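You operate a simulated robot arm through the tools that you are given. There is no shell and no other tool. Be economical: measure what you need, move in short steps, check, and stop when the job is done.

You run a simulated robot arm. Do the job below in one go: nothing can be reset, and whatever is moved stays where it is left.

## Task
Put the cable sample marked "E230" from the top of the frame between the capstan wheels on the ledge before the water trough and the cable sample that says "E372" on the ledge under the printer arm. Put the 0.7 kg steel block from the top of the frame between the capstan wheels on the shelf under the printer. Fetch the jasmine tea bag and stand it on the steel top of the green shelf unit. Take the turquoise block with the smallest size on its label from the folding table and leave it on the end of the steel bench by the winding machine. Take the yellow cup and put it on the end of the steel bench by the winding machine. Put the mesh screen marked "20" from the top of the rewind table on the top of the sample table and the mesh screen that says "50" on the top of the air pump. Take the white cable plug and leave it on the top of the sample table. Put the labelled blue coil on the top of the air pump away on the shelf 22. Put the bottle labelled "OIL" from the top of the air pump on the middle shelf of the green shelf unit and the bottle that says "soap" on the top of the rewind table. Do these in any order. Set down upright: steel block, jasmine tea bag, yellow cup, white cable plug, bottle.
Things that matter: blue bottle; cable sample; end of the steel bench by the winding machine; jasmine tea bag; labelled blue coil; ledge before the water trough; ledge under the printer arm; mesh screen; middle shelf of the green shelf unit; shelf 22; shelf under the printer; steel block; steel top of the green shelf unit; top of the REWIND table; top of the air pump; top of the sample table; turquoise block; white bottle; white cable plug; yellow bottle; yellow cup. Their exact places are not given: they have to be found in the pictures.

It is judged by the outcome, as a careful person would: the job done as asked, and still so three seconds after it is handed in. It fails if anything else is knocked over, pushed out of place, dropped, spilled or broken.

## Robot
A 6-joint arm with a fingered hand on a trunk, on a base that drives. Base frame: it is fixed to the floor where the robot stands at the start and does not move with it; the origin is under the middle of the robot, x ahead of it, y to its left, z up. Readings come in mm, rad, newtons and seconds.
With the tool pointing down near the work surface it reaches from about 220 to 480 mm from the robot's upright axis, wherever it stands. Its first joint turns from -2.897 to 2.897 rad. Places, roughly: blue bottle, white bottle, yellow bottle [-4500, -3750, 1000]; cable sample [500, -250, 1000]; end of the steel bench by the winding machine [400, -9500, 700]; jasmine tea bag [-1500, -5250, 750]; labelled blue coil [-4250, -4250, 1000]; ledge before the water trough (25x44 cm) [280, 1660, 660]; ledge under the printer arm (24x31 cm) [280, -1700, 1020]; mesh screen [-4000, -5750, 750]; middle shelf of the green shelf unit [-4400, -2400, 300]; shelf 22 [-1100, -14200, 600]; shelf under the printer [400, -1900, 600]; steel block [500, -250, 1000]; steel top of the green shelf unit [-4500, -2500, 800]; top of the REWIND table [-4300, -6300, 800]; top of the air pump [-4400, -4000, 900]; top of the sample table [-4300, -8300, 800]; turquoise block [-2000, -5750, 750]; white cable plug (4x4x7 cm) [-4200, -5200, 900]; yellow cup (7x7x7 cm) [-2300, -5500, 800]. Payload 2.3 kg.
Tool frame: the origin (TCP) lies between the finger pads and is the grasp point; the fingertips stand 22 mm ahead of it; z points along the fingers, y is the line along which they close. The gripper opens to 112 mm. The gripper's body begins 60 mm behind the TCP. The gripper is a hand of 3 fingers: y runs from the thumb to the fingers, the wrist lies at [0, 0, -218] in the tool frame, and closing takes about 1.5 s.
Orientation is told as [roll, pitch, yaw] about the base's x, y, z axes, in that order, counted from this pose: with the fingers straight down and closing along the base's y, the tool's x points along the base's -x, its y along +y and its z along -z.

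## Interface
- The arm moves only by the tool step_arm. Its argument "motion" is one flat list of numbers, 6 for each row, row after row: the shift along the tool's x, y, z in units of 40 mm (1.0 is 40 mm), then the turn, a rotation vector about the tool's x, y, z in units of 6 degrees (1.0 is 6 degrees). In form: [dx, dy, dz, wx, wy, wz, dx, dy, dz, wx, wy, wz, ...]. A call has 1 to 10 rows; each row shifts and turns the commanded pose from where the row before left it, along the tool's axes as they then stand. "gripper" is the gripper command, from -1 (fully open) to 1 (shut), values between in proportion, set as the call begins (left out, the last holds). A call with a number of a shift or a turn outside -1 to 1 is refused whole. Rows are played at 5 a second. More than 50 mm and 0.15 rad between two rows, or a gripper value outside its range, and nothing of the call is played. A pose out of reach is approached as far as the arm can. The call stops where the force on the tool passes 40 N (or 10 N more than at its start, if that is more) or the arm is blocked; 0.2 s more then pass. Each finger travels about 72 mm/s and halts on what it meets, pressing with about 28 N; the grip force reading is that of the motor and also rises with nothing between the fingers. The clock runs only during rows and for 0.2 s after the last one: add rows that do not move to give the fingers time. It gives the time, the measured TCP pose, the force on the tool (base axes), the opening and the grip force at its end, in the units of the frame above (readings bear some noise), with the torque about the TCP (base axes, N m) and any sound that the robot's microphone picked up.
- Cameras (640 x 400 px; columns grow to the right, rows downward): "scene" is now at [16.9, 92.2, 1377.9]; the picture's right is [-0.54, -0.84, 0.00], its down [-0.42, 0.27, -0.87] and it looks along [0.73, -0.47, -0.49] (base axes); focal length 295 px, centre (320, 200). "wrist" rides on the gripper at [66, 3, -80] in the tool frame; the picture's right is [-0.05, 1.00, 0.00], its down [-0.77, -0.04, -0.64] and it looks along [-0.64, -0.03, 0.77] (tool axes); focal length 275 px, centre (320, 200).
- snapshot(camera): a new picture of that camera. It takes no simulated time.
- lift_body(by): slides the trunk up (or, below 0, down) by that many mm; the arm and the scene camera ride with it, the base frame stays. It gives what a move gives, with no picture.
- steer(legs): drives the robot by 1 to 6 legs, each [ahead, left, turn to the left] in mm, mm and rad, along the robot's own axes; the way and the turn of a leg run together, so that a leg with both is an arc; at most 1500 mm and 3.142 rad a leg. The arm and the cameras ride along, it lands a little off, and it stops where it bumps. It gives what a move gives.
- grasp_type(shape): the hand has 3 fingers and takes this shape, open, in about a second: jaw (thumb against the fingers, like two jaws); tri (thumb and two fingers); tip (a fingertip pinch); poke (one finger out to press); point (the index stretched); flat (the hand flat); cup (the hand cupped); fist (a fist). The gripper value then closes the fingers along that shape, each until it touches; the sizes above hold for jaw. It gives what a move gives, with no picture.
- pan_tilt(pan, tilt): turns the head with the scene camera to pan (to the left, within 2.705 rad either way) and tilt (down, from -0.506 to 1.204), counted from straight ahead of the robot. It gives what a move gives.
- pixel_to_xyz(camera, pixels): for up to 12 pixels [column, row] of the newest picture of that camera ("zoom" is the newest enlarged one), the place [x, y, z] in the base frame of the surface seen there, good to about 2 mm. It takes no simulated time.
- inspect(camera, box): a new picture of the part [left, top, right, bottom] of that camera's present view, enlarged. It takes no simulated time.
- finish_job(): hands the job in; it is judged then, once.

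Go step by step. Measure first, check grasps and placings, and put right what went wrong. The budget is 378 turns and 330 pictures, counting those below and the enlarged ones. Unless the task says otherwise, let go and move clear before handing in, and close with one line.

The tools are called after ">>>" as a command line: name --argument value ..., lists and objects as JSON in quotes. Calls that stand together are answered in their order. step_arm: Moves the arm, as the interface text tells. Its arguments: {"type":"object","properties":{"motion":{"type":"array","items":{"type":"number"}},"gripper":{"type":"number"}},"required":["motion"]} The other tools are called the same way: lift_body (by) slides the trunk up or down; grasp_type (shape) gives the hand a shape; steer (legs) drives the base; pan_tilt (pan, tilt) turns the head that bears the scene camera; snapshot (camera) takes a picture; pixel_to_xyz (camera, pixels) gives the place of the surface under pixels of a picture; inspect (camera, box) takes an enlarged picture of a part of a camera's view; finish_job () hands the job in.

At the start:

```text
time: 0.0
ee_pos: [274.0, -133.8, 1000.3]
orientation: [0.001, -0.001, 0.002]
contact_force: [0.1, -0.3, -0.2]
ft_torque: [0.02, -0.03, 0.0]
finger_gap: 111.8
finger_force: 0.0
shape: jaw
trunk travel left (down, up): [-275.0, 315.0]
robot x, y, heading: [1.4, -0.4, -0.002]
head pan, tilt: [-0.569, 0.518]
```

scene: 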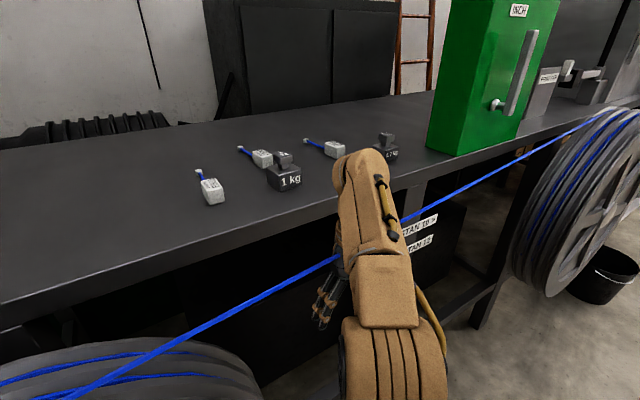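
wrist: 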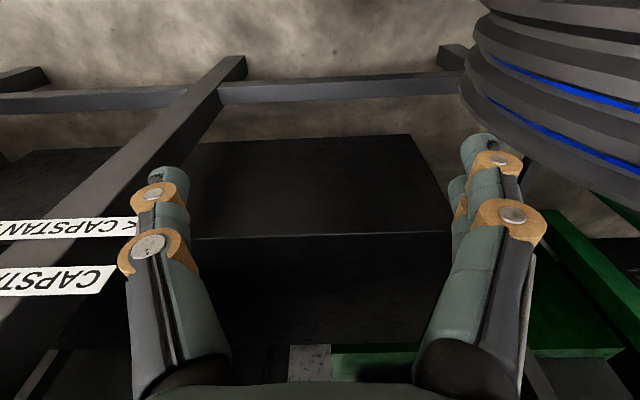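

The scene shows three cable samples (about px 210,188; 262,157; 333,149) and two weights (285,172; 387,147) on the frame top. I will enlarge them to read the labels.

>>> inspect --camera "scene" --box '[180, 120, 420, 270]'

>>> pixel_to_xyz --camera "scene" --pixels '[[212, 188], [199, 172], [262, 157], [240, 148], [335, 148], [307, 139], [285, 172], [387, 147], [283, 157], [100, 200], [420, 200], [30, 285]]'

```text
2.67 times, centred on (300, 195) of scene
```

zoom: 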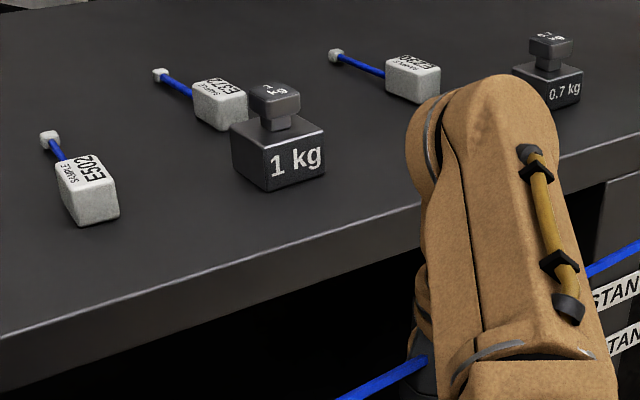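

```text
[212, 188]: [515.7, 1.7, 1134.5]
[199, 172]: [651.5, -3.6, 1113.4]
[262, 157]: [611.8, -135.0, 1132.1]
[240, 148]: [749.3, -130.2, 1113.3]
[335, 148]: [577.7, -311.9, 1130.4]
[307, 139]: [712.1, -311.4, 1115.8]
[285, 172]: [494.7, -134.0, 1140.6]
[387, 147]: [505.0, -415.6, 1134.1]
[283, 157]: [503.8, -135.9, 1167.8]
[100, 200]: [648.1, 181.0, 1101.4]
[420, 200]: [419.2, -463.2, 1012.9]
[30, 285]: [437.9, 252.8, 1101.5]
```

E372 is the middle sample (y≈-135), E230 the right one (y≈-312), and the 0.7 kg block is at y≈-416. I will check the surroundings and the cable strung in front of the frame.

>>> pixel_to_xyz --camera "scene" --pixels '[[250, 303], [320, 266], [450, 205], [540, 155], [200, 322], [100, 360], [30, 292], [400, 190], [60, 380], [560, 250]]'

>>> lift_body --by 230

>>> pan_tilt --pan -1.3 --tilt 0.4

>>> snapshot --camera "scene"

>>> pan_tilt --pan 1.2 --tilt 0.5

>>> snapshot --camera "scene"

```text
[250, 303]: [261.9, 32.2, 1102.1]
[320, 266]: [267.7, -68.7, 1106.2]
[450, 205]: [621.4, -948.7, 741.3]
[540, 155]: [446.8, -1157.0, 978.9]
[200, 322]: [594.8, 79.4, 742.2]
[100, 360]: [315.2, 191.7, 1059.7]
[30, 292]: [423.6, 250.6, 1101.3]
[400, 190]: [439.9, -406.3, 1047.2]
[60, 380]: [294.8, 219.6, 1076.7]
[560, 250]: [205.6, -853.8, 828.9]
```

```text
time: 2.4
ee_pos: [274.1, -135.1, 1229.2]
orientation: [0.0, -0.002, 0.001]
contact_force: [-0.3, -0.2, 0.2]
ft_torque: [-0.03, -0.01, 0.03]
finger_gap: 112.0
finger_force: 0.1
shape: jaw
trunk travel left (down, up): [-505.0, 85.0]
robot x, y, heading: [0.2, -0.2, 0.003]
head pan, tilt: [-0.569, 0.518]
```

```text
time: 3.5
ee_pos: [274.0, -135.6, 1230.5]
orientation: [0.001, 0.0, 0.0]
contact_force: [0.0, -0.6, 0.0]
ft_torque: [-0.01, 0.0, 0.06]
finger_gap: 112.1
finger_force: 0.1
shape: jaw
trunk travel left (down, up): [-505.0, 85.0]
robot x, y, heading: [0.6, 3.4, 0.0]
head pan, tilt: [-1.3, 0.4]
```

```text
326 pictures are left
```

scene: 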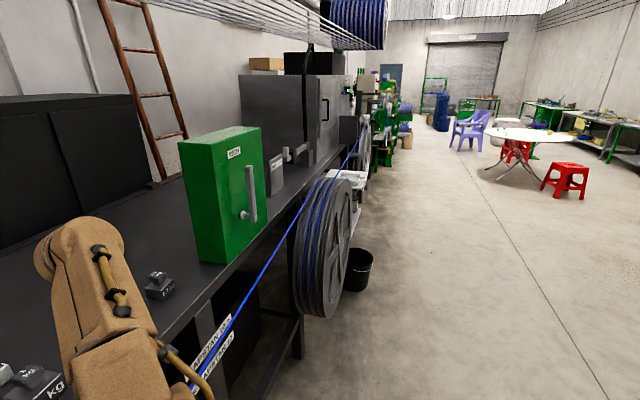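

```text
time: 5.8
ee_pos: [274.3, -136.0, 1229.5]
orientation: [0.001, 0.003, -0.001]
contact_force: [0.2, -0.2, -0.6]
ft_torque: [0.0, 0.0, -0.01]
finger_gap: 111.8
finger_force: 0.1
shape: jaw
trunk travel left (down, up): [-505.0, 85.0]
robot x, y, heading: [2.3, 1.7, 0.0]
head pan, tilt: [1.201, 0.499]
```

```text
325 pictures are left
```

scene: 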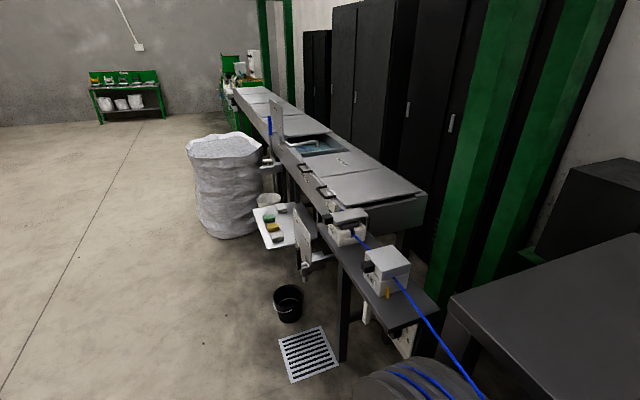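

The head views show the layout: the trough line is to the left and the printer to the right. I will look down ahead to locate the strung cable and the frame edge accurately.

>>> pan_tilt --pan -0.45 --tilt 0.9

>>> snapshot --camera "scene"

>>> snapshot --camera "wrist"

```text
time: 7.5
ee_pos: [274.7, -135.2, 1230.0]
orientation: [0.0, 0.001, 0.0]
contact_force: [0.3, 0.3, -0.2]
ft_torque: [0.03, 0.02, -0.02]
finger_gap: 112.0
finger_force: 0.0
shape: jaw
trunk travel left (down, up): [-505.0, 85.0]
robot x, y, heading: [-1.3, -2.4, -0.002]
head pan, tilt: [-0.45, 0.901]
```

```text
324 pictures are left
```

scene: 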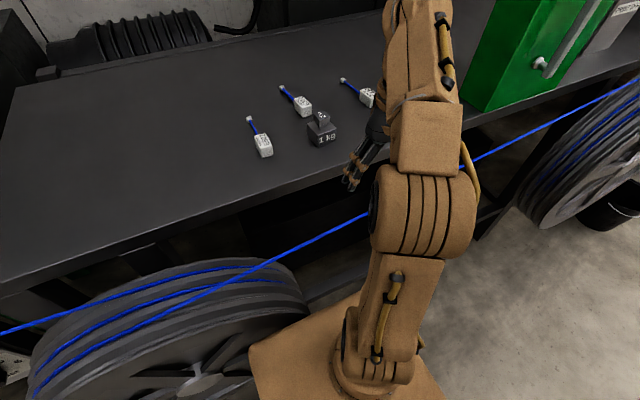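

```text
323 pictures are left
```

wrist: 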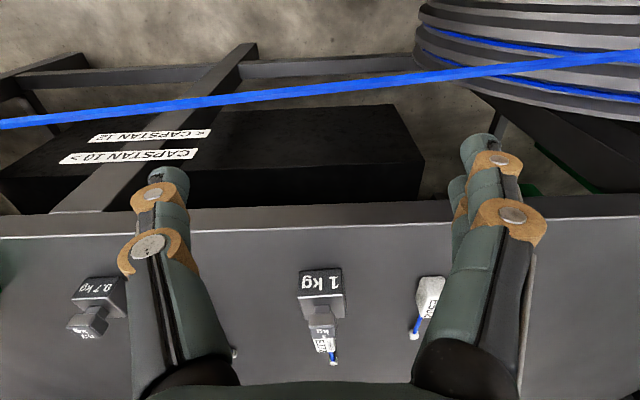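

The cable runs in front of the frame (wrist px 300,92). I will measure it, the wheels and the frame edge.

>>> pixel_to_xyz --camera "wrist" --pixels '[[60, 117], [300, 90], [560, 60], [320, 215], [320, 225], [318, 272], [95, 288], [430, 290]]'

>>> pixel_to_xyz --camera "scene" --pixels '[[310, 243], [540, 126], [120, 365], [200, 300], [280, 350], [250, 300], [290, 365], [600, 150], [560, 215]]'

```text
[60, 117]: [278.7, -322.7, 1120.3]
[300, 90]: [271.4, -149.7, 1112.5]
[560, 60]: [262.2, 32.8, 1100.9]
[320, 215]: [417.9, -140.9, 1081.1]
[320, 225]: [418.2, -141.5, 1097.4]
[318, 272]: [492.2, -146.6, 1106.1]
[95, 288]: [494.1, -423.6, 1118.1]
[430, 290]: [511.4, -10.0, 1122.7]
```

```text
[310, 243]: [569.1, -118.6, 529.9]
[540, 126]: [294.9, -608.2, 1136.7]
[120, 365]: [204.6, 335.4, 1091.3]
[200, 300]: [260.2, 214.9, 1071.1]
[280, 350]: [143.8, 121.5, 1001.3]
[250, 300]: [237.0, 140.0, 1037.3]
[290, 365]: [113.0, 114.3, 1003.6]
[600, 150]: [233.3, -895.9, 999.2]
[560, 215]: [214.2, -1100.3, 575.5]
```

The cable sits at x≈265–295, z≈1100–1137, the frame edge is at x≈418, and the wheels lie beyond y>140 and y<-850. I will drive right 170, then ahead 130, staying between the wheels.

>>> steer --legs '[[0, -170, 0], [130, 0, 0]]'

>>> pan_tilt --pan 0.3 --tilt 1.1

>>> snapshot --camera "scene"

>>> snapshot --camera "wrist"

```text
time: 9.8
ee_pos: [406.4, -305.5, 1229.5]
orientation: [0.0, 0.001, 0.001]
contact_force: [0.8, -0.4, 0.4]
ft_torque: [-0.01, 0.01, 0.0]
finger_gap: 111.9
finger_force: 0.1
shape: jaw
trunk travel left (down, up): [-505.0, 85.0]
robot x, y, heading: [131.7, -170.8, 0.006]
head pan, tilt: [-0.45, 0.901]
```

```text
time: 10.9
ee_pos: [405.2, -305.0, 1230.5]
orientation: [0.0, -0.002, 0.0]
contact_force: [0.7, -0.7, -0.3]
ft_torque: [0.03, -0.02, 0.0]
finger_gap: 111.8
finger_force: 0.1
shape: jaw
trunk travel left (down, up): [-505.0, 85.0]
robot x, y, heading: [130.1, -171.0, 0.001]
head pan, tilt: [0.3, 1.1]
```

```text
322 pictures are left
```

scene: 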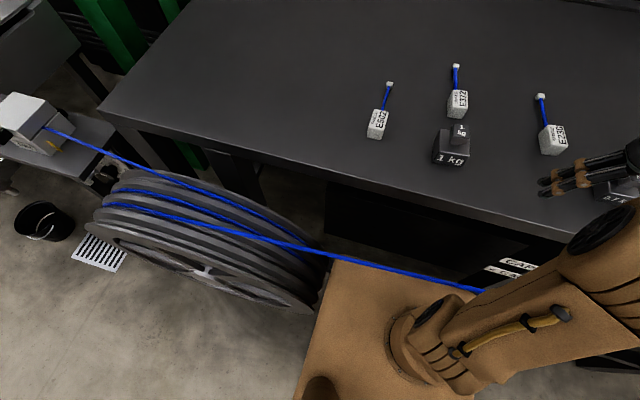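

```text
321 pictures are left
```

wrist: 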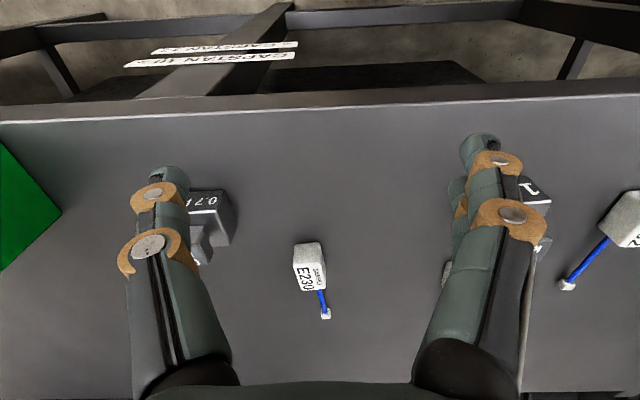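

E230 is visible at wrist px (308,265), with no contact so far. I will measure its block.

>>> pixel_to_xyz --camera "wrist" --pixels '[[296, 270], [323, 270], [310, 268], [307, 290], [306, 246], [326, 314], [320, 300], [215, 210]]'

>>> pixel_to_xyz --camera "scene" --pixels '[[460, 292], [400, 330], [553, 140], [541, 97], [545, 122], [458, 105], [460, 90]]'

>>> inspect --camera "scene" --box '[360, 50, 600, 200]'

```text
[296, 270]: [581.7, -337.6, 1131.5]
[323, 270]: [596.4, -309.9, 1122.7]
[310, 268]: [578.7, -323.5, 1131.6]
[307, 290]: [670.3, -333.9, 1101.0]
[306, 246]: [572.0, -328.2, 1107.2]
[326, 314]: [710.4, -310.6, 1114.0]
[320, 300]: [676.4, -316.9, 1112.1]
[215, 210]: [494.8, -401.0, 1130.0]
```

```text
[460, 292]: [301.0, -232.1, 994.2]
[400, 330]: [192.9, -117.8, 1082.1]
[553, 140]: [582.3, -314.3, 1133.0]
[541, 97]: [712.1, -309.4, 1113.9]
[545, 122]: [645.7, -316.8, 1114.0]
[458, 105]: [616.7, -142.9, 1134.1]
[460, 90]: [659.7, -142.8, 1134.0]
```

```text
2.67 times, centred on (480, 125) of scene
```

zoom: 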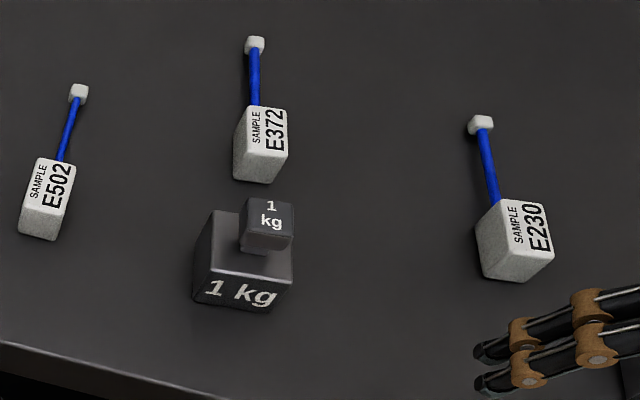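

The top face is at z≈1133. I will measure the top corners of E230 and E372 in the enlarged picture.

>>> pixel_to_xyz --camera "zoom" --pixels '[[485, 245], [548, 242], [497, 205], [540, 203], [238, 148], [286, 148], [247, 110], [286, 110], [254, 44], [481, 124]]'

```text
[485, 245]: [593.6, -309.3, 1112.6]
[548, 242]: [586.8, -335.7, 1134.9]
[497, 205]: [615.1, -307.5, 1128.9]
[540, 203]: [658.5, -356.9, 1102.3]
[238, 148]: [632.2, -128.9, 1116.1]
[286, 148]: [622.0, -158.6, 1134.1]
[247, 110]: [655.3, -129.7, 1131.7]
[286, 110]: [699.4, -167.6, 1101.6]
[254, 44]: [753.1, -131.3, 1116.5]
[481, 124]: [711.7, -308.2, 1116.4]
```

E230's block is centred near (593,-322), and E372's near (632,-146), slightly beyond easy reach. I will creep forward 40 mm and then move over E230.

>>> steer --legs '[[40, 0, 0]]'

>>> step_arm --motion '[-0.9, -0.1, 0, 0, 0, 0, -0.9, -0.1, 0, 0, 0, 0, -0.9, -0.1, 0, 0, 0, 0, -0.9, -0.1, 0, 0, 0, 0, 0, 0, 0.6, 0, 0, 0, 0, 0, 0.6, 0, 0, 0]' --gripper -1

>>> snapshot --camera "wrist"

>>> snapshot --camera "scene"

```text
time: 11.8
ee_pos: [446.6, -305.2, 1229.1]
orientation: [0.001, 0.003, 0.002]
contact_force: [0.1, 0.4, -0.2]
ft_torque: [0.0, 0.05, 0.0]
finger_gap: 111.9
finger_force: 0.1
shape: jaw
trunk travel left (down, up): [-505.0, 85.0]
robot x, y, heading: [174.0, -170.7, 0.003]
head pan, tilt: [0.3, 1.1]
```

```text
time: 13.2
ee_pos: [542.4, -300.2, 1163.4]
orientation: [0.002, -0.002, 0.002]
contact_force: [0.0, -0.4, 0.0]
ft_torque: [-0.04, 0.03, 0.01]
finger_gap: 111.9
finger_force: 0.0
shape: jaw
out of reach, approached as far as the arm can: row 2, 3, 4
trunk travel left (down, up): [-505.0, 85.0]
robot x, y, heading: [170.1, -173.0, 0.002]
head pan, tilt: [0.3, 1.1]
```

```text
319 pictures are left
```

wrist: 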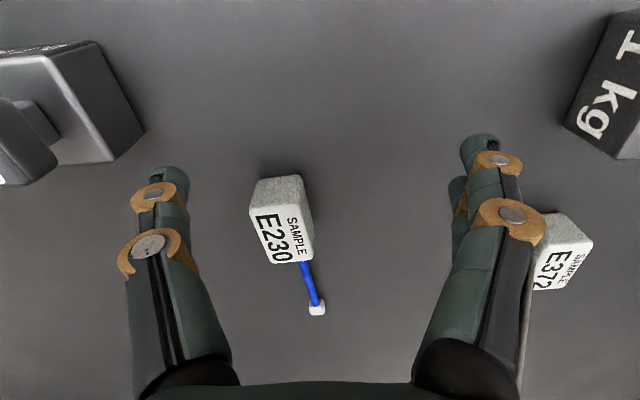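

```text
318 pictures are left
```

scene: 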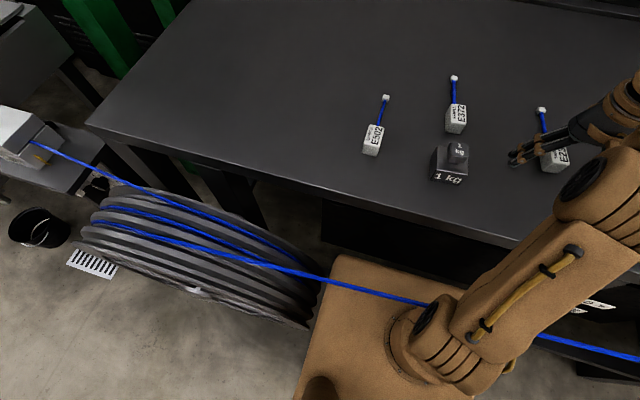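

At this height the reach is limited, but a lower position relative to the trunk should reach farther. I will raise the trunk by 30 mm (keeping the deck under the cable) and see where the arm settles with a null row.

>>> lift_body --by 30

>>> step_arm --motion '[0, 0, 0, 0, 0, 0, 0, -0.2, 0.2, 0, 0, 0]'

```text
time: 14.0
ee_pos: [542.4, -299.7, 1194.4]
orientation: [-0.001, -0.002, 0.002]
contact_force: [0.3, -0.2, -0.3]
ft_torque: [0.02, -0.02, 0.01]
finger_gap: 111.8
finger_force: 0.1
shape: jaw
trunk travel left (down, up): [-535.0, 55.0]
robot x, y, heading: [167.0, -172.0, -0.002]
head pan, tilt: [0.3, 1.1]
```

```text
time: 14.6
ee_pos: [540.9, -308.4, 1186.5]
orientation: [0.001, 0.0, 0.002]
contact_force: [0.2, -0.1, 0.2]
ft_torque: [0.01, -0.01, 0.02]
finger_gap: 111.8
finger_force: 0.1
shape: jaw
trunk travel left (down, up): [-535.0, 55.0]
robot x, y, heading: [173.0, -168.0, 0.0]
head pan, tilt: [0.3, 1.1]
```

The commanded pose restarts from the reached pose, which is convenient. I will go down and forward over E230.

>>> step_arm --motion '[0, -0.35, 0.5, 0, 0, 0, -0.4, 0, 0.4, 0, 0, 0, -0.4, 0, 0.3, 0, 0, 0, -0.4, 0, 0.2, 0, 0, 0, 0, 0, 0.1, 0, 0, 0]'

>>> snapshot --camera "wrist"

```text
time: 15.8
ee_pos: [588.4, -321.8, 1125.4]
orientation: [0.001, 0.0, 0.001]
contact_force: [0.5, 0.0, -0.5]
ft_torque: [0.04, 0.0, 0.02]
finger_gap: 111.8
finger_force: 0.1
shape: jaw
trunk travel left (down, up): [-535.0, 55.0]
robot x, y, heading: [172.6, -169.9, 0.002]
head pan, tilt: [0.3, 1.1]
```

```text
317 pictures are left
```

wrist: 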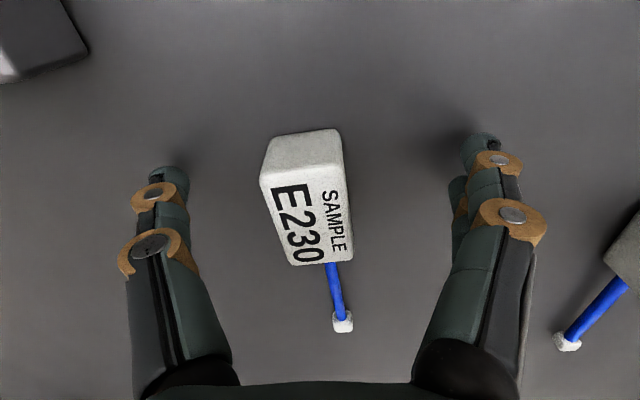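

E230's block is centred between the fingers (px 305,200). I will close the gripper and lift.

>>> step_arm --motion '[0, 0, 0, 0, 0, 0, 0, 0, 0, 0, 0, 0, 0, 0, 0, 0, 0, 0, 0, 0, 0, 0, 0, 0, 0, 0, 0, 0, 0, 0, 0, 0, 0, 0, 0, 0, 0, 0, 0, 0, 0, 0]' --gripper 1

>>> step_arm --motion '[0, 0, -0.5, 0, 0, 0, 0, 0, -0.5, 0, 0, 0, 0.6, 0, -0.5, 0, 0, 0, 0.7, 0, -0.7, 0, 0, 0, 0.7, 0, -0.7, 0, 0, 0, 1, 0, 0, 0, 0, 0, 1, 0, 0, 0, 0, 0]'

>>> snapshot --camera "wrist"

```text
time: 17.4
ee_pos: [588.5, -321.8, 1125.5]
orientation: [-0.001, 0.0, 0.002]
contact_force: [-0.9, -0.2, -0.2]
ft_torque: [0.0, 0.02, -0.02]
finger_gap: 24.2
finger_force: 28.6
shape: jaw
trunk travel left (down, up): [-535.0, 55.0]
robot x, y, heading: [174.4, -171.4, -0.002]
head pan, tilt: [0.3, 1.1]
```

```text
time: 19.0
ee_pos: [425.3, -322.9, 1242.5]
orientation: [-0.001, -0.001, 0.002]
contact_force: [0.2, 0.1, -1.6]
ft_torque: [0.01, 0.0, 0.0]
finger_gap: 24.2
finger_force: 28.5
shape: jaw
trunk travel left (down, up): [-535.0, 55.0]
robot x, y, heading: [169.6, -168.5, -0.002]
head pan, tilt: [0.3, 1.1]
```

```text
316 pictures are left
```

wrist: 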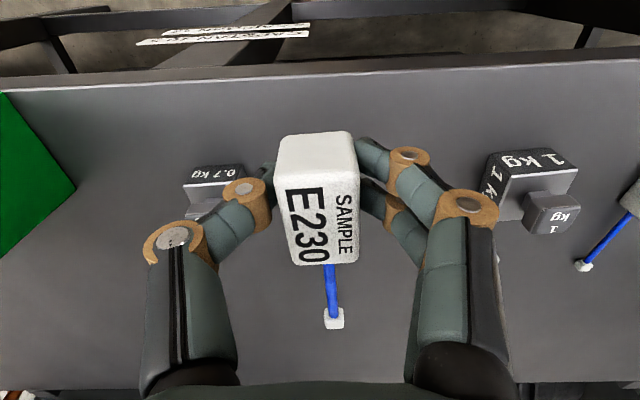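

E230 is held firmly (gap 24 mm). I will back away clear of the wheels and look at the trough side.

>>> steer --legs '[[-600, 0, 0]]'

>>> pan_tilt --pan 0.9 --tilt 0.5

>>> snapshot --camera "scene"

```text
time: 22.4
ee_pos: [-170.1, -325.1, 1242.6]
orientation: [-0.001, 0.0, -0.001]
contact_force: [-0.2, 0.3, -0.3]
ft_torque: [0.0, 0.0, -0.02]
finger_gap: 24.0
finger_force: 27.2
shape: jaw
trunk travel left (down, up): [-535.0, 55.0]
robot x, y, heading: [-428.4, -170.8, -0.005]
head pan, tilt: [0.3, 1.1]
```

```text
time: 23.4
ee_pos: [-170.7, -325.0, 1242.1]
orientation: [-0.001, 0.0, -0.005]
contact_force: [0.1, 0.2, -1.0]
ft_torque: [0.02, 0.02, -0.01]
finger_gap: 24.3
finger_force: 27.9
shape: jaw
trunk travel left (down, up): [-535.0, 55.0]
robot x, y, heading: [-422.6, -173.1, 0.001]
head pan, tilt: [0.901, 0.499]
```

```text
315 pictures are left
```

scene: 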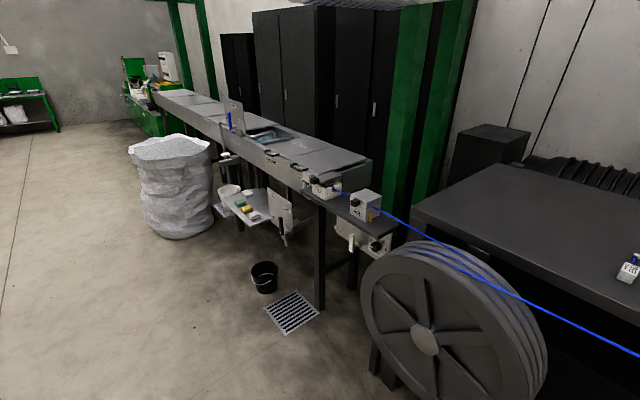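

>>> pixel_to_xyz --camera "scene" --pixels '[[355, 205], [375, 225], [270, 208], [240, 200], [264, 275], [180, 230], [300, 180], [400, 300], [230, 210], [340, 200], [285, 210], [455, 360]]'

>>> inspect --camera "scene" --box '[200, 140, 420, 278]'

```text
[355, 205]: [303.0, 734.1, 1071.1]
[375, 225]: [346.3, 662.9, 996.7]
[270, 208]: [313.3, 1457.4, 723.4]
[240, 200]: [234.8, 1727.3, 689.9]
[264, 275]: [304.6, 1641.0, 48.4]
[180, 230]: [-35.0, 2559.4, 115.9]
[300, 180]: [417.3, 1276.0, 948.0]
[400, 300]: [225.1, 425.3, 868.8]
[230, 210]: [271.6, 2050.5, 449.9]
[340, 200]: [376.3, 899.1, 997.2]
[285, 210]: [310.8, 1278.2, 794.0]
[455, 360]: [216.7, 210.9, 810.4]
```

```text
2.90 times, centred on (310, 209) of scene
```

zoom: 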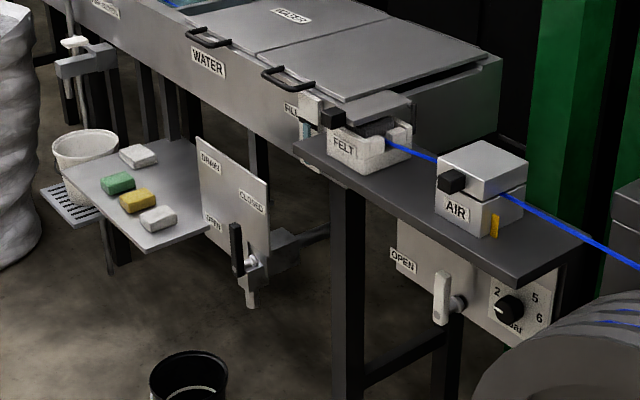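

The ledge is the grey plate with four sponges (x≈160–400, y≈1440–1880, z≈688). I will drive left, abreast of it, and look at it closely.

>>> steer --legs '[[0, 1400, 0], [0, 450, 0]]'

>>> lift_body --by -400

>>> pan_tilt --pan 0.0 --tilt 0.7

>>> snapshot --camera "scene"

```text
time: 32.7
ee_pos: [-155.9, 1530.0, 1241.4]
orientation: [-0.001, 0.001, -0.007]
contact_force: [-0.3, 0.2, -1.7]
ft_torque: [-0.04, 0.01, 0.0]
finger_gap: 24.0
finger_force: 27.5
shape: jaw
trunk travel left (down, up): [-535.0, 55.0]
robot x, y, heading: [-408.9, 1687.0, -0.003]
head pan, tilt: [0.901, 0.499]
```

```text
time: 36.5
ee_pos: [-155.0, 1530.5, 841.8]
orientation: [-0.001, -0.001, -0.006]
contact_force: [0.5, -0.2, -1.0]
ft_torque: [0.0, 0.04, -0.01]
finger_gap: 24.3
finger_force: 27.7
shape: jaw
trunk travel left (down, up): [-135.0, 455.0]
robot x, y, heading: [-409.8, 1684.0, -0.009]
head pan, tilt: [0.901, 0.499]
```

```text
time: 37.7
ee_pos: [-154.9, 1529.1, 841.9]
orientation: [0.0, 0.0, -0.006]
contact_force: [-0.1, 0.3, -1.1]
ft_torque: [0.02, 0.04, 0.01]
finger_gap: 24.2
finger_force: 27.9
shape: jaw
trunk travel left (down, up): [-135.0, 455.0]
robot x, y, heading: [-410.3, 1690.9, -0.009]
head pan, tilt: [0.0, 0.7]
```

```text
313 pictures are left
```

scene: 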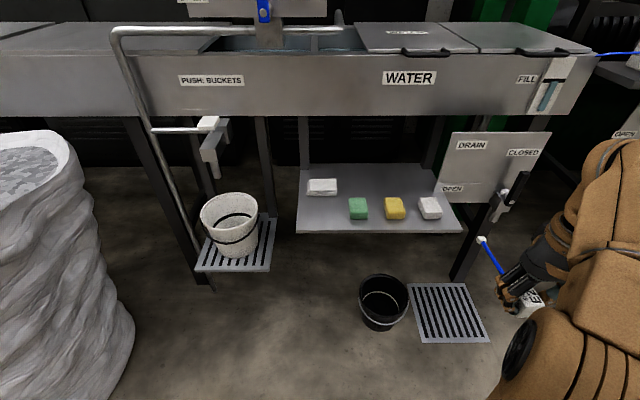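

I see the ledge with sponges at (322,187), (358,208), (394,208), (430,208). I will measure the free area.

>>> pixel_to_xyz --camera "scene" --pixels '[[300, 229], [455, 229], [308, 168], [430, 168], [310, 192], [336, 192], [358, 217], [348, 205], [320, 215], [394, 180], [370, 172], [358, 200]]'

>>> pixel_to_xyz --camera "scene" --pixels '[[430, 110], [340, 110], [480, 150], [470, 250], [380, 290], [230, 260], [394, 202], [430, 201], [170, 240], [490, 235], [516, 185]]'

```text
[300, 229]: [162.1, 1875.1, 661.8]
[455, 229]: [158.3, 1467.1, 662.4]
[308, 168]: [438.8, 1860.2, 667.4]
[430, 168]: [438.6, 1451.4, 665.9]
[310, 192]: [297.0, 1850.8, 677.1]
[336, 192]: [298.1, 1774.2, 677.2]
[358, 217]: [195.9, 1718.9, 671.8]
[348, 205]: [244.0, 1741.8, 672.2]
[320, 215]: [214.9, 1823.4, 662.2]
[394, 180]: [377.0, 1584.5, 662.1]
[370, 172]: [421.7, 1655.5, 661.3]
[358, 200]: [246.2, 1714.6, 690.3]
```

```text
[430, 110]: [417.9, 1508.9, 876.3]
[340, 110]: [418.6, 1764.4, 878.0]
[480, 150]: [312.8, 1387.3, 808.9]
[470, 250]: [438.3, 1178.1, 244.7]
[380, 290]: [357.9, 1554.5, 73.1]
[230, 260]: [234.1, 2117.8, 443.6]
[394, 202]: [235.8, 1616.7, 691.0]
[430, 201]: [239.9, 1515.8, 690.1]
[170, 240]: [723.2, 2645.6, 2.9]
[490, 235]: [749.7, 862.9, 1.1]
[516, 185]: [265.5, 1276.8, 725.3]
```

The ledge top is z≈662 with a free strip behind the sponges (x≈275–400, y≈1560–1760). I will lay E230 there along y: drive ahead, then turn the tool 90° and shift.

>>> steer --legs '[[330, 0, 0]]'

>>> step_arm --motion '[0, 0.4, 0, 0, 0, -1, 0, 0.3, 0, 0, 0, -1, 0, 0.3, 0, 0, 0, -1, 0, 0.3, 0, 0, 0, -1, 0, 0.3, 0, 0, 0, -1, 0, 0, 0, 0, 0, -1, 0, 0, 0, 0, 0, -1, 0, 0, 0, 0, 0, -1]'

>>> step_arm --motion '[0, 0, 0, 0, 0, -1, 0, 0, 0, 0, 0, -1, 0, 0, 0, 0, 0, -1, 0, 0, 0, 0, 0, -1, 0, 0, 0, 0, 0, -1, 0, 0, 0, 0, 0, -1, 0, 0, 0, 0, 0, -1]'

>>> snapshot --camera "scene"

```text
time: 39.9
ee_pos: [176.6, 1530.2, 842.7]
orientation: [-0.001, -0.001, -0.001]
contact_force: [0.2, -0.6, -0.6]
ft_torque: [0.01, 0.02, 0.01]
finger_gap: 24.2
finger_force: 27.8
shape: jaw
trunk travel left (down, up): [-135.0, 455.0]
robot x, y, heading: [-77.6, 1684.9, -0.001]
head pan, tilt: [0.0, 0.7]
```

```text
time: 41.7
ee_pos: [183.9, 1665.9, 790.1]
orientation: [-0.004, 0.001, 0.835]
contact_force: [-0.4, -0.2, -1.0]
ft_torque: [0.0, -0.01, 0.0]
finger_gap: 24.3
finger_force: 27.9
shape: jaw
out of reach, approached as far as the arm can: row 2, 3, 4, 5, 6, 7, 8
trunk travel left (down, up): [-135.0, 455.0]
robot x, y, heading: [-80.8, 1684.5, -0.003]
head pan, tilt: [0.0, 0.7]
```

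```text
time: 43.3
ee_pos: [157.8, 1782.3, 731.2]
orientation: [-0.002, 0.0, 1.568]
contact_force: [-0.6, 0.3, -0.5]
ft_torque: [0.01, -0.02, -0.01]
finger_gap: 24.3
finger_force: 28.5
shape: jaw
out of reach, approached as far as the arm can: row 1, 2, 3, 4, 5, 6, 7
trunk travel left (down, up): [-135.0, 455.0]
robot x, y, heading: [-83.4, 1680.9, 0.0]
head pan, tilt: [0.0, 0.7]
```

```text
312 pictures are left
```

scene: 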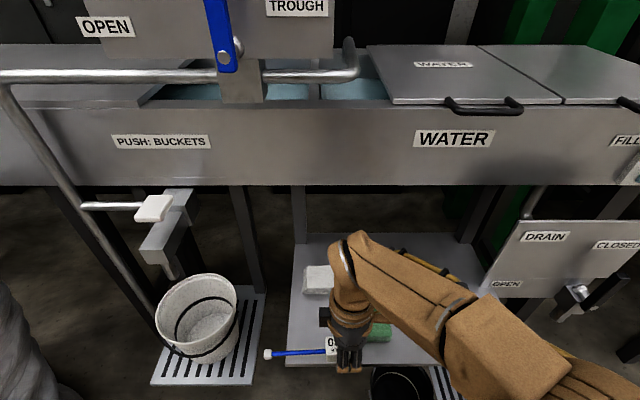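

The yaw is done but the arm drifted to (158,1782,731). I will raise it and move to the strip in small steps.

>>> step_arm --motion '[0, 0, -0.5, 0, 0, 0, 0.5, 0, -0.5, 0, 0, 0, 0.9, 0, 0, 0, 0, 0, 0.9, 0, 0, 0, 0, 0, 0.9, 0, 0, 0, 0, 0, 0.9, 0, 0, 0, 0, 0, 0.7, 0, 0, 0, 0, 0]'

```text
time: 44.9
ee_pos: [91.2, 1741.6, 706.0]
orientation: [-0.002, 0.001, 1.568]
contact_force: [0.6, -0.4, -0.2]
ft_torque: [-0.04, -0.01, -0.07]
finger_gap: 24.0
finger_force: 27.9
shape: jaw
out of reach, approached as far as the arm can: row 1, 2, 3, 4, 5, 6, 7
trunk travel left (down, up): [-135.0, 455.0]
robot x, y, heading: [-79.8, 1682.4, -0.001]
head pan, tilt: [0.0, 0.7]
```

The wrist is at a limit in this yaw sense. I will turn it the other way (plug towards -y) while rising.

>>> step_arm --motion '[0, 0, -0.3, 0, 0, 1, 0, 0, -0.3, 0, 0, 1, 0, 0, -0.3, 0, 0, 1, 0, 0, -0.3, 0, 0, 1, 0, 0, -0.3, 0, 0, 1, 0, 0, -0.3, 0, 0, 1, 0, 0, -0.3, 0, 0, 1, 0, 0, -0.3, 0, 0, 1, 0, 0, -0.3, 0, 0, 1, 0, 0, -0.3, 0, 0, 1]'

>>> step_arm --motion '[0, 0, 0, 0, 0, 1, 0, 0, 0, 0, 0, 1, 0, 0, 0, 0, 0, 1, 0, 0, 0, 0, 0, 1, 0, 0, 0, 0, 0, 1, 0, 0, 0, 0, 0, 1, 0, 0, 0, 0, 0, 1, 0, 0, 0, 0, 0, 1, 0, 0, 0, 0, 0, 1, 0, 0, 0, 0, 0, 1]'

>>> step_arm --motion '[0, 0, 0, 0, 0, 1, 0, 0, 0, 0, 0, 1, 0, 0, 0, 0, 0, 1, 0, 0, 0, 0, 0, 1, 0, 0, 0, 0, 0, 1, 0, 0, 0, 0, 0, 1, 0, 0, 0, 0, 0, 1, 0, 0, 0, 0, 0, 1, 0, 0, 0, 0, 0, 1, 0, 0, 0, 0, 0, 1]'

```text
time: 47.1
ee_pos: [91.4, 1740.5, 825.6]
orientation: [0.0, -0.001, 0.52]
contact_force: [0.0, -0.1, -1.0]
ft_torque: [-0.02, 0.04, 0.01]
finger_gap: 24.1
finger_force: 27.6
shape: jaw
trunk travel left (down, up): [-135.0, 455.0]
robot x, y, heading: [-80.2, 1683.7, -0.004]
head pan, tilt: [0.0, 0.7]
```

```text
time: 49.3
ee_pos: [90.9, 1742.1, 824.9]
orientation: [0.001, -0.001, -0.528]
contact_force: [-0.3, 0.5, -0.3]
ft_torque: [0.01, 0.04, -0.03]
finger_gap: 24.0
finger_force: 28.2
shape: jaw
trunk travel left (down, up): [-135.0, 455.0]
robot x, y, heading: [-81.8, 1685.6, -0.004]
head pan, tilt: [0.0, 0.7]
```

```text
time: 51.5
ee_pos: [91.8, 1742.0, 823.7]
orientation: [-0.001, 0.001, -1.575]
contact_force: [-0.3, -0.3, -0.5]
ft_torque: [0.03, 0.03, 0.0]
finger_gap: 24.2
finger_force: 28.2
shape: jaw
trunk travel left (down, up): [-135.0, 455.0]
robot x, y, heading: [-76.9, 1682.8, 0.001]
head pan, tilt: [0.0, 0.7]
```

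That sense works. Now I will move to (325,1705) at z≈745.

>>> step_arm --motion '[-0.9, 0.5, 0.6, 0, 0, 0, 0, 0.6, 0.7, 0, 0, 0, 0, 0.7, 0.6, 0, 0, 0, 0, 0.8, 0, 0, 0, 0, 0, 0.8, 0, 0, 0, 0, 0, 0.8, 0, 0, 0, 0, 0, 0.8, 0, 0, 0, 0, 0, 0.8, 0, 0, 0, 0]'

>>> snapshot --camera "scene"

>>> snapshot --camera "wrist"

```text
time: 53.3
ee_pos: [323.9, 1705.2, 747.5]
orientation: [-0.002, 0.0, -1.571]
contact_force: [0.6, -1.1, -2.2]
ft_torque: [0.0, -0.02, -0.01]
finger_gap: 24.1
finger_force: 27.8
shape: jaw
trunk travel left (down, up): [-135.0, 455.0]
robot x, y, heading: [-81.0, 1684.6, -0.004]
head pan, tilt: [0.0, 0.7]
```

```text
311 pictures are left
```

scene: 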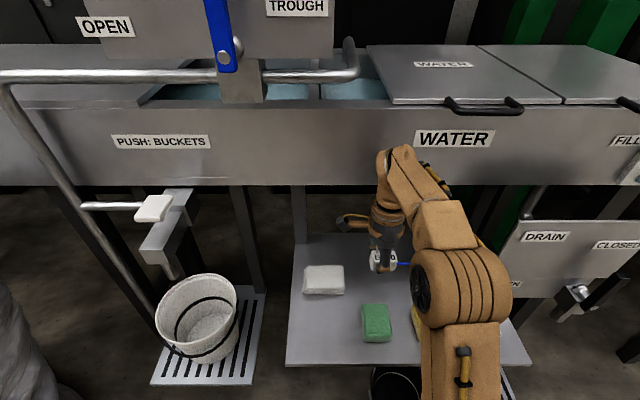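

```text
310 pictures are left
```

wrist: 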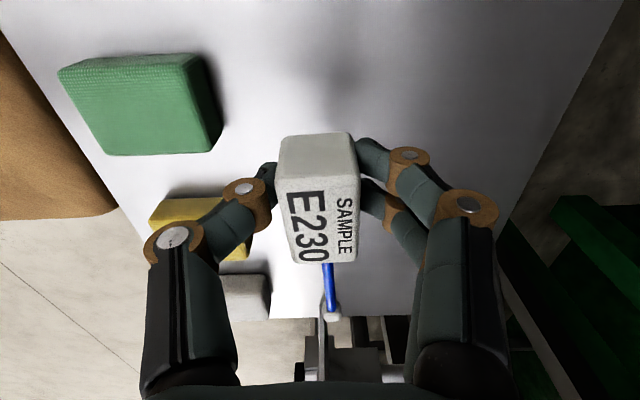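

The sample hangs clear above the free strip. I will lower it 58 mm onto the plate, then open partly.

>>> step_arm --motion '[0, 0, 0.5, 0, 0, 0, 0, 0, 0.4, 0, 0, 0, 0, 0, 0.3, 0, 0, 0, 0, 0, 0.2, 0, 0, 0, 0, 0, 0.08, 0, 0, 0]'

>>> step_arm --motion '[0, 0, 0, 0, 0, 0, 0, 0, 0, 0, 0, 0, 0, 0, 0, 0, 0, 0, 0, 0, 0, 0, 0, 0, 0, 0, 0, 0, 0, 0]' --gripper -0.25

>>> step_arm --motion '[0, 0, -0.5, 0, 0, 0, 0, 0, -0.8, 0, 0, 0, 0, -0.6, -0.4, 0, 0, 0, 0, -0.9, 0, 0, 0, 0, 0, -0.9, 0, 0, 0, 0, 0, -0.9, 0, 0, 0, 0]'

>>> snapshot --camera "wrist"

>>> snapshot --camera "scene"

```text
time: 54.5
ee_pos: [323.1, 1705.2, 689.8]
orientation: [0.001, 0.0, -1.573]
contact_force: [-0.2, 1.2, -0.1]
ft_torque: [-0.02, -0.03, 0.0]
finger_gap: 24.0
finger_force: 27.6
shape: jaw
trunk travel left (down, up): [-135.0, 455.0]
robot x, y, heading: [-81.4, 1686.6, -0.001]
head pan, tilt: [0.0, 0.7]
```

```text
time: 55.7
ee_pos: [324.4, 1704.9, 689.4]
orientation: [0.0, 0.0, -1.572]
contact_force: [0.7, 0.3, 0.0]
ft_torque: [-0.02, -0.04, 0.02]
finger_gap: 69.8
finger_force: 0.0
shape: jaw
trunk travel left (down, up): [-135.0, 455.0]
robot x, y, heading: [-82.7, 1683.1, -0.002]
head pan, tilt: [0.0, 0.7]
```

```text
time: 57.1
ee_pos: [192.0, 1703.7, 756.2]
orientation: [0.0, 0.001, -1.572]
contact_force: [0.1, 0.0, -0.7]
ft_torque: [-0.02, 0.0, -0.01]
finger_gap: 69.7
finger_force: 0.0
shape: jaw
trunk travel left (down, up): [-135.0, 455.0]
robot x, y, heading: [-80.1, 1689.8, 0.001]
head pan, tilt: [0.0, 0.7]
```

```text
309 pictures are left
```

wrist: 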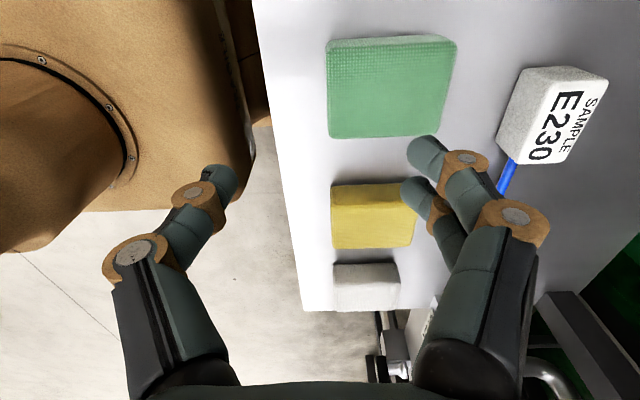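

```text
308 pictures are left
```

scene: 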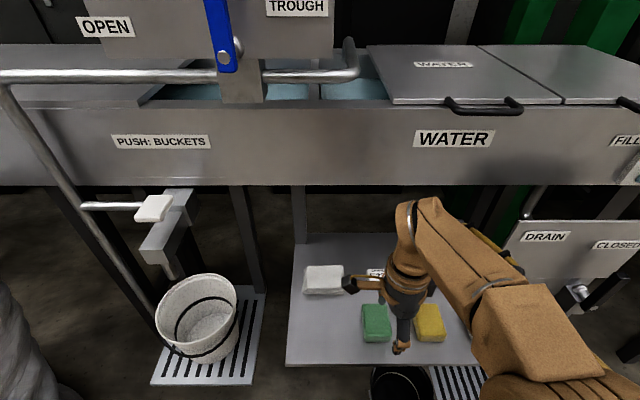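

E230 lies flat on the ledge, clear of the sponges. I will back off, untwist the wrist, raise the trunk and return to the frame for E372.

>>> steer --legs '[[-350, 0, 0]]'

>>> step_arm --motion '[0, 0, -0.5, 0, 0, -1, 0, 0, -0.5, 0, 0, -1, 0, 0, -0.5, 0, 0, -1, 0, 0, -0.5, 0, 0, -1, 0, 0, 0, 0, 0, -1, 0, 0, 0, 0, 0, -1, 0, 0, 0, 0, 0, -1, 0, 0, 0, 0, 0, -1, 0, 0, 0, 0, 0, -1, 0, 0, 0, 0, 0, -1]' --gripper -1

>>> step_arm --motion '[0, 0, 0, 0, 0, -1, 0, 0, 0, 0, 0, -1, 0, 0, 0, 0, 0, -1, 0, 0, 0, 0, 0, -1, 0, 0, 0, 0, 0, -1]'

>>> lift_body --by 400

>>> steer --legs '[[0, -1400, 0], [0, -440, 0]]'

```text
time: 59.4
ee_pos: [-159.7, 1704.2, 756.1]
orientation: [-0.001, -0.001, -1.577]
contact_force: [0.1, 0.3, 1.0]
ft_torque: [0.03, -0.01, 0.02]
finger_gap: 69.8
finger_force: 0.1
shape: jaw
trunk travel left (down, up): [-135.0, 455.0]
robot x, y, heading: [-426.0, 1687.5, -0.011]
head pan, tilt: [0.0, 0.7]
```

```text
time: 61.6
ee_pos: [-160.5, 1703.9, 835.1]
orientation: [0.0, 0.001, -0.531]
contact_force: [0.2, 0.1, -0.3]
ft_torque: [-0.01, 0.01, 0.03]
finger_gap: 111.8
finger_force: 0.1
shape: jaw
trunk travel left (down, up): [-135.0, 455.0]
robot x, y, heading: [-431.5, 1688.5, -0.006]
head pan, tilt: [0.0, 0.7]
```

```text
time: 62.8
ee_pos: [-159.2, 1704.8, 835.4]
orientation: [-0.001, 0.0, -0.006]
contact_force: [0.4, -0.8, 0.2]
ft_torque: [0.02, 0.0, -0.02]
finger_gap: 111.7
finger_force: 0.0
shape: jaw
trunk travel left (down, up): [-135.0, 455.0]
robot x, y, heading: [-430.7, 1682.2, -0.008]
head pan, tilt: [0.0, 0.7]
```

```text
time: 66.6
ee_pos: [-158.7, 1704.5, 1235.5]
orientation: [0.0, -0.001, -0.007]
contact_force: [-0.3, 0.4, 0.4]
ft_torque: [0.02, 0.02, -0.03]
finger_gap: 112.0
finger_force: 0.0
shape: jaw
trunk travel left (down, up): [-535.0, 55.0]
robot x, y, heading: [-433.7, 1687.5, -0.001]
head pan, tilt: [0.0, 0.7]
```

```text
time: 75.7
ee_pos: [-179.4, -110.2, 1236.0]
orientation: [-0.001, 0.002, -0.015]
contact_force: [-0.6, -0.2, 0.0]
ft_torque: [0.01, -0.02, 0.02]
finger_gap: 112.1
finger_force: 0.1
shape: jaw
trunk travel left (down, up): [-535.0, 55.0]
robot x, y, heading: [-451.2, -127.4, -0.014]
head pan, tilt: [0.0, 0.7]
```

I am at (-451,-127). I will drive in again, aligned with E372.

>>> steer --legs '[[0, -45, 0.014], [620, 0, 0]]'

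>>> pan_tilt --pan 0.3 --tilt 1.1

>>> snapshot --camera "scene"

>>> snapshot --camera "wrist"

```text
time: 79.7
ee_pos: [441.4, -150.3, 1235.7]
orientation: [0.0, 0.0, 0.001]
contact_force: [1.1, -0.2, -1.2]
ft_torque: [0.0, 0.02, 0.0]
finger_gap: 111.8
finger_force: 0.1
shape: jaw
trunk travel left (down, up): [-535.0, 55.0]
robot x, y, heading: [170.9, -171.9, 0.003]
head pan, tilt: [0.0, 0.7]
```

```text
time: 80.6
ee_pos: [441.7, -150.8, 1236.4]
orientation: [-0.001, 0.0, -0.001]
contact_force: [0.0, 0.5, -0.4]
ft_torque: [0.0, -0.01, -0.06]
finger_gap: 112.1
finger_force: 0.0
shape: jaw
trunk travel left (down, up): [-535.0, 55.0]
robot x, y, heading: [171.9, -171.7, 0.001]
head pan, tilt: [0.3, 1.1]
```

```text
307 pictures are left
```

scene: 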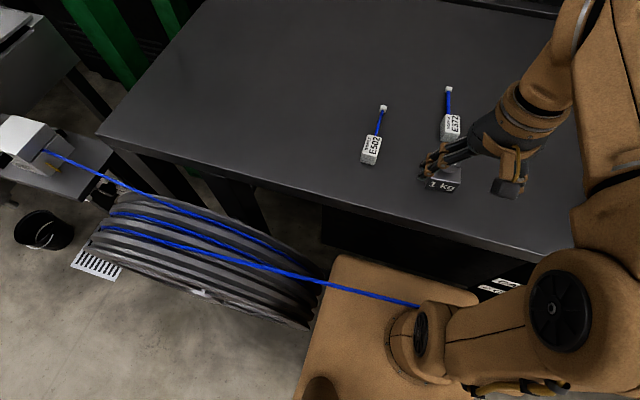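

```text
306 pictures are left
```

wrist: 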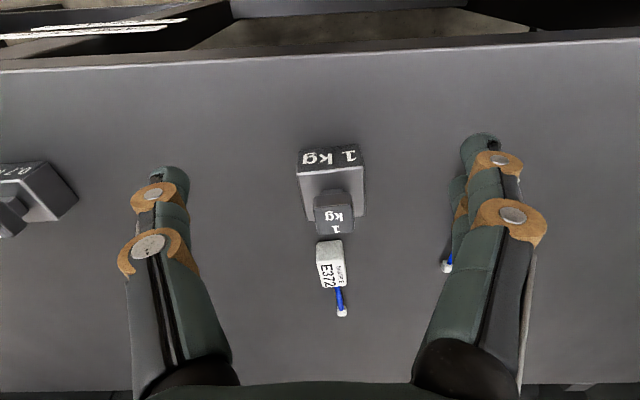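

E372 is ahead of the 1 kg block. I will check heights, then move forward and down.

>>> pixel_to_xyz --camera "wrist" --pixels '[[335, 202], [335, 220], [330, 158], [330, 250], [330, 275], [342, 312]]'

>>> step_arm --motion '[-0.9, 0, 0, 0, 0, 0, -0.9, 0, 0.1, 0, 0, 0, -0.4, 0, 0.4, 0, 0, 0, -0.3, 0, 0.2, 0, 0, 0]'

>>> snapshot --camera "wrist"

```text
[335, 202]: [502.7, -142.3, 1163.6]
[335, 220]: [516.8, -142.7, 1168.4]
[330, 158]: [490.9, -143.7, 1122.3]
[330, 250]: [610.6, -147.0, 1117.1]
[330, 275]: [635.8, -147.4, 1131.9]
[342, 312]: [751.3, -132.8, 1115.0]
```

```text
time: 81.6
ee_pos: [541.5, -151.1, 1206.7]
orientation: [0.001, 0.001, -0.001]
contact_force: [0.7, -0.3, -1.0]
ft_torque: [0.0, 0.02, -0.02]
finger_gap: 111.7
finger_force: 0.0
shape: jaw
trunk travel left (down, up): [-535.0, 55.0]
robot x, y, heading: [172.1, -170.3, -0.002]
head pan, tilt: [0.3, 1.1]
```

```text
305 pictures are left
```

wrist: 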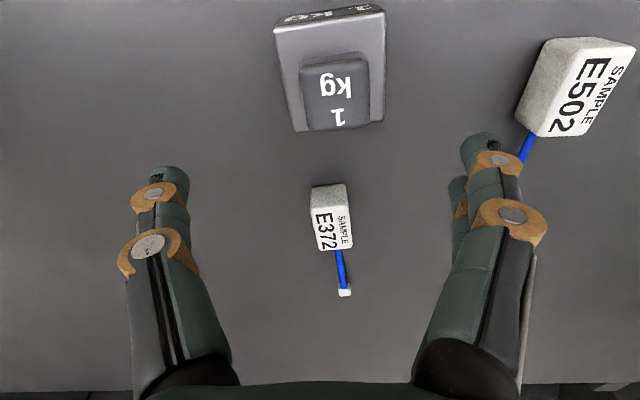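

I will move diagonally to (626,-149,1127).

>>> step_arm --motion '[-0.2, 0.05, 0.6, 0, 0, 0, -0.4, 0, 0.5, 0, 0, 0, -0.5, 0, 0.4, 0, 0, 0, -0.5, 0, 0.3, 0, 0, 0, -0.5, 0, 0.2, 0, 0, 0]'

>>> snapshot --camera "wrist"

```text
time: 82.8
ee_pos: [626.8, -146.7, 1127.1]
orientation: [-0.001, 0.001, -0.001]
contact_force: [0.7, 0.2, -1.0]
ft_torque: [-0.02, -0.04, 0.0]
finger_gap: 111.8
finger_force: 0.1
shape: jaw
trunk travel left (down, up): [-535.0, 55.0]
robot x, y, heading: [169.2, -171.0, -0.002]
head pan, tilt: [0.3, 1.1]
```

```text
304 pictures are left
```

wrist: 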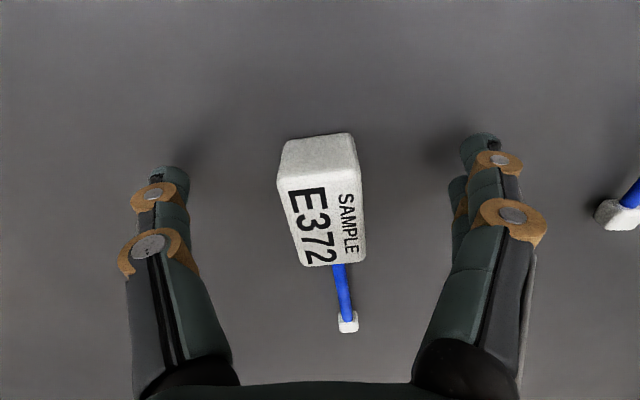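

E372 is well centred (px 320,200). I will close, lift and retract.

>>> step_arm --motion '[0, 0, 0, 0, 0, 0, 0, 0, 0, 0, 0, 0, 0, 0, 0, 0, 0, 0, 0, 0, 0, 0, 0, 0, 0, 0, 0, 0, 0, 0, 0, 0, 0, 0, 0, 0, 0, 0, 0, 0, 0, 0]' --gripper 1

>>> step_arm --motion '[0, 0, -0.5, 0, 0, 0, 0, 0, -0.5, 0, 0, 0, 0.5, 0, -0.5, 0, 0, 0, 0.5, 0, -0.7, 0, 0, 0, 0.5, 0, -0.7, 0, 0, 0, 1, 0, 0, 0, 0, 0, 1, 0, 0, 0, 0, 0, 1, 0, 0, 0, 0, 0, 0.7, 0, 0, 0, 0, 0]'

>>> steer --legs '[[-600, 0, 0]]'

>>> pan_tilt --pan -0.9 --tilt 0.5

>>> snapshot --camera "scene"

```text
time: 84.4
ee_pos: [626.4, -147.0, 1126.4]
orientation: [-0.001, 0.0, 0.001]
contact_force: [0.4, 0.3, 0.3]
ft_torque: [0.01, -0.02, 0.03]
finger_gap: 24.3
finger_force: 27.8
shape: jaw
trunk travel left (down, up): [-535.0, 55.0]
robot x, y, heading: [173.1, -169.9, 0.001]
head pan, tilt: [0.3, 1.1]
```

```text
time: 86.4
ee_pos: [423.9, -145.4, 1233.7]
orientation: [0.0, -0.001, 0.0]
contact_force: [0.1, -0.2, -0.6]
ft_torque: [-0.03, 0.01, -0.02]
finger_gap: 24.3
finger_force: 28.3
shape: jaw
out of reach, approached as far as the arm can: row 2, 3
trunk travel left (down, up): [-535.0, 55.0]
robot x, y, heading: [169.5, -173.2, 0.0]
head pan, tilt: [0.3, 1.1]
```

```text
time: 89.8
ee_pos: [-175.1, -146.3, 1235.1]
orientation: [0.0, 0.001, 0.0]
contact_force: [0.0, 0.6, -1.3]
ft_torque: [-0.01, 0.0, 0.02]
finger_gap: 23.9
finger_force: 28.3
shape: jaw
trunk travel left (down, up): [-535.0, 55.0]
robot x, y, heading: [-432.9, -171.0, -0.0]
head pan, tilt: [0.3, 1.1]
```

```text
time: 91.2
ee_pos: [-176.0, -145.2, 1234.5]
orientation: [0.001, 0.002, 0.0]
contact_force: [-0.4, -0.2, -1.6]
ft_torque: [-0.02, 0.01, 0.02]
finger_gap: 24.1
finger_force: 27.6
shape: jaw
trunk travel left (down, up): [-535.0, 55.0]
robot x, y, heading: [-432.3, -169.2, -0.001]
head pan, tilt: [-0.901, 0.499]
```

```text
303 pictures are left
```

scene: 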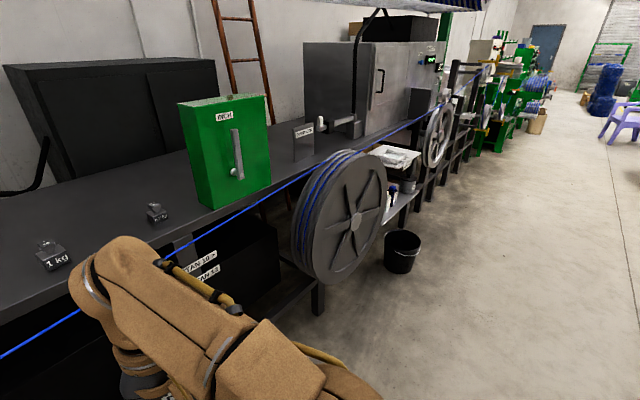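

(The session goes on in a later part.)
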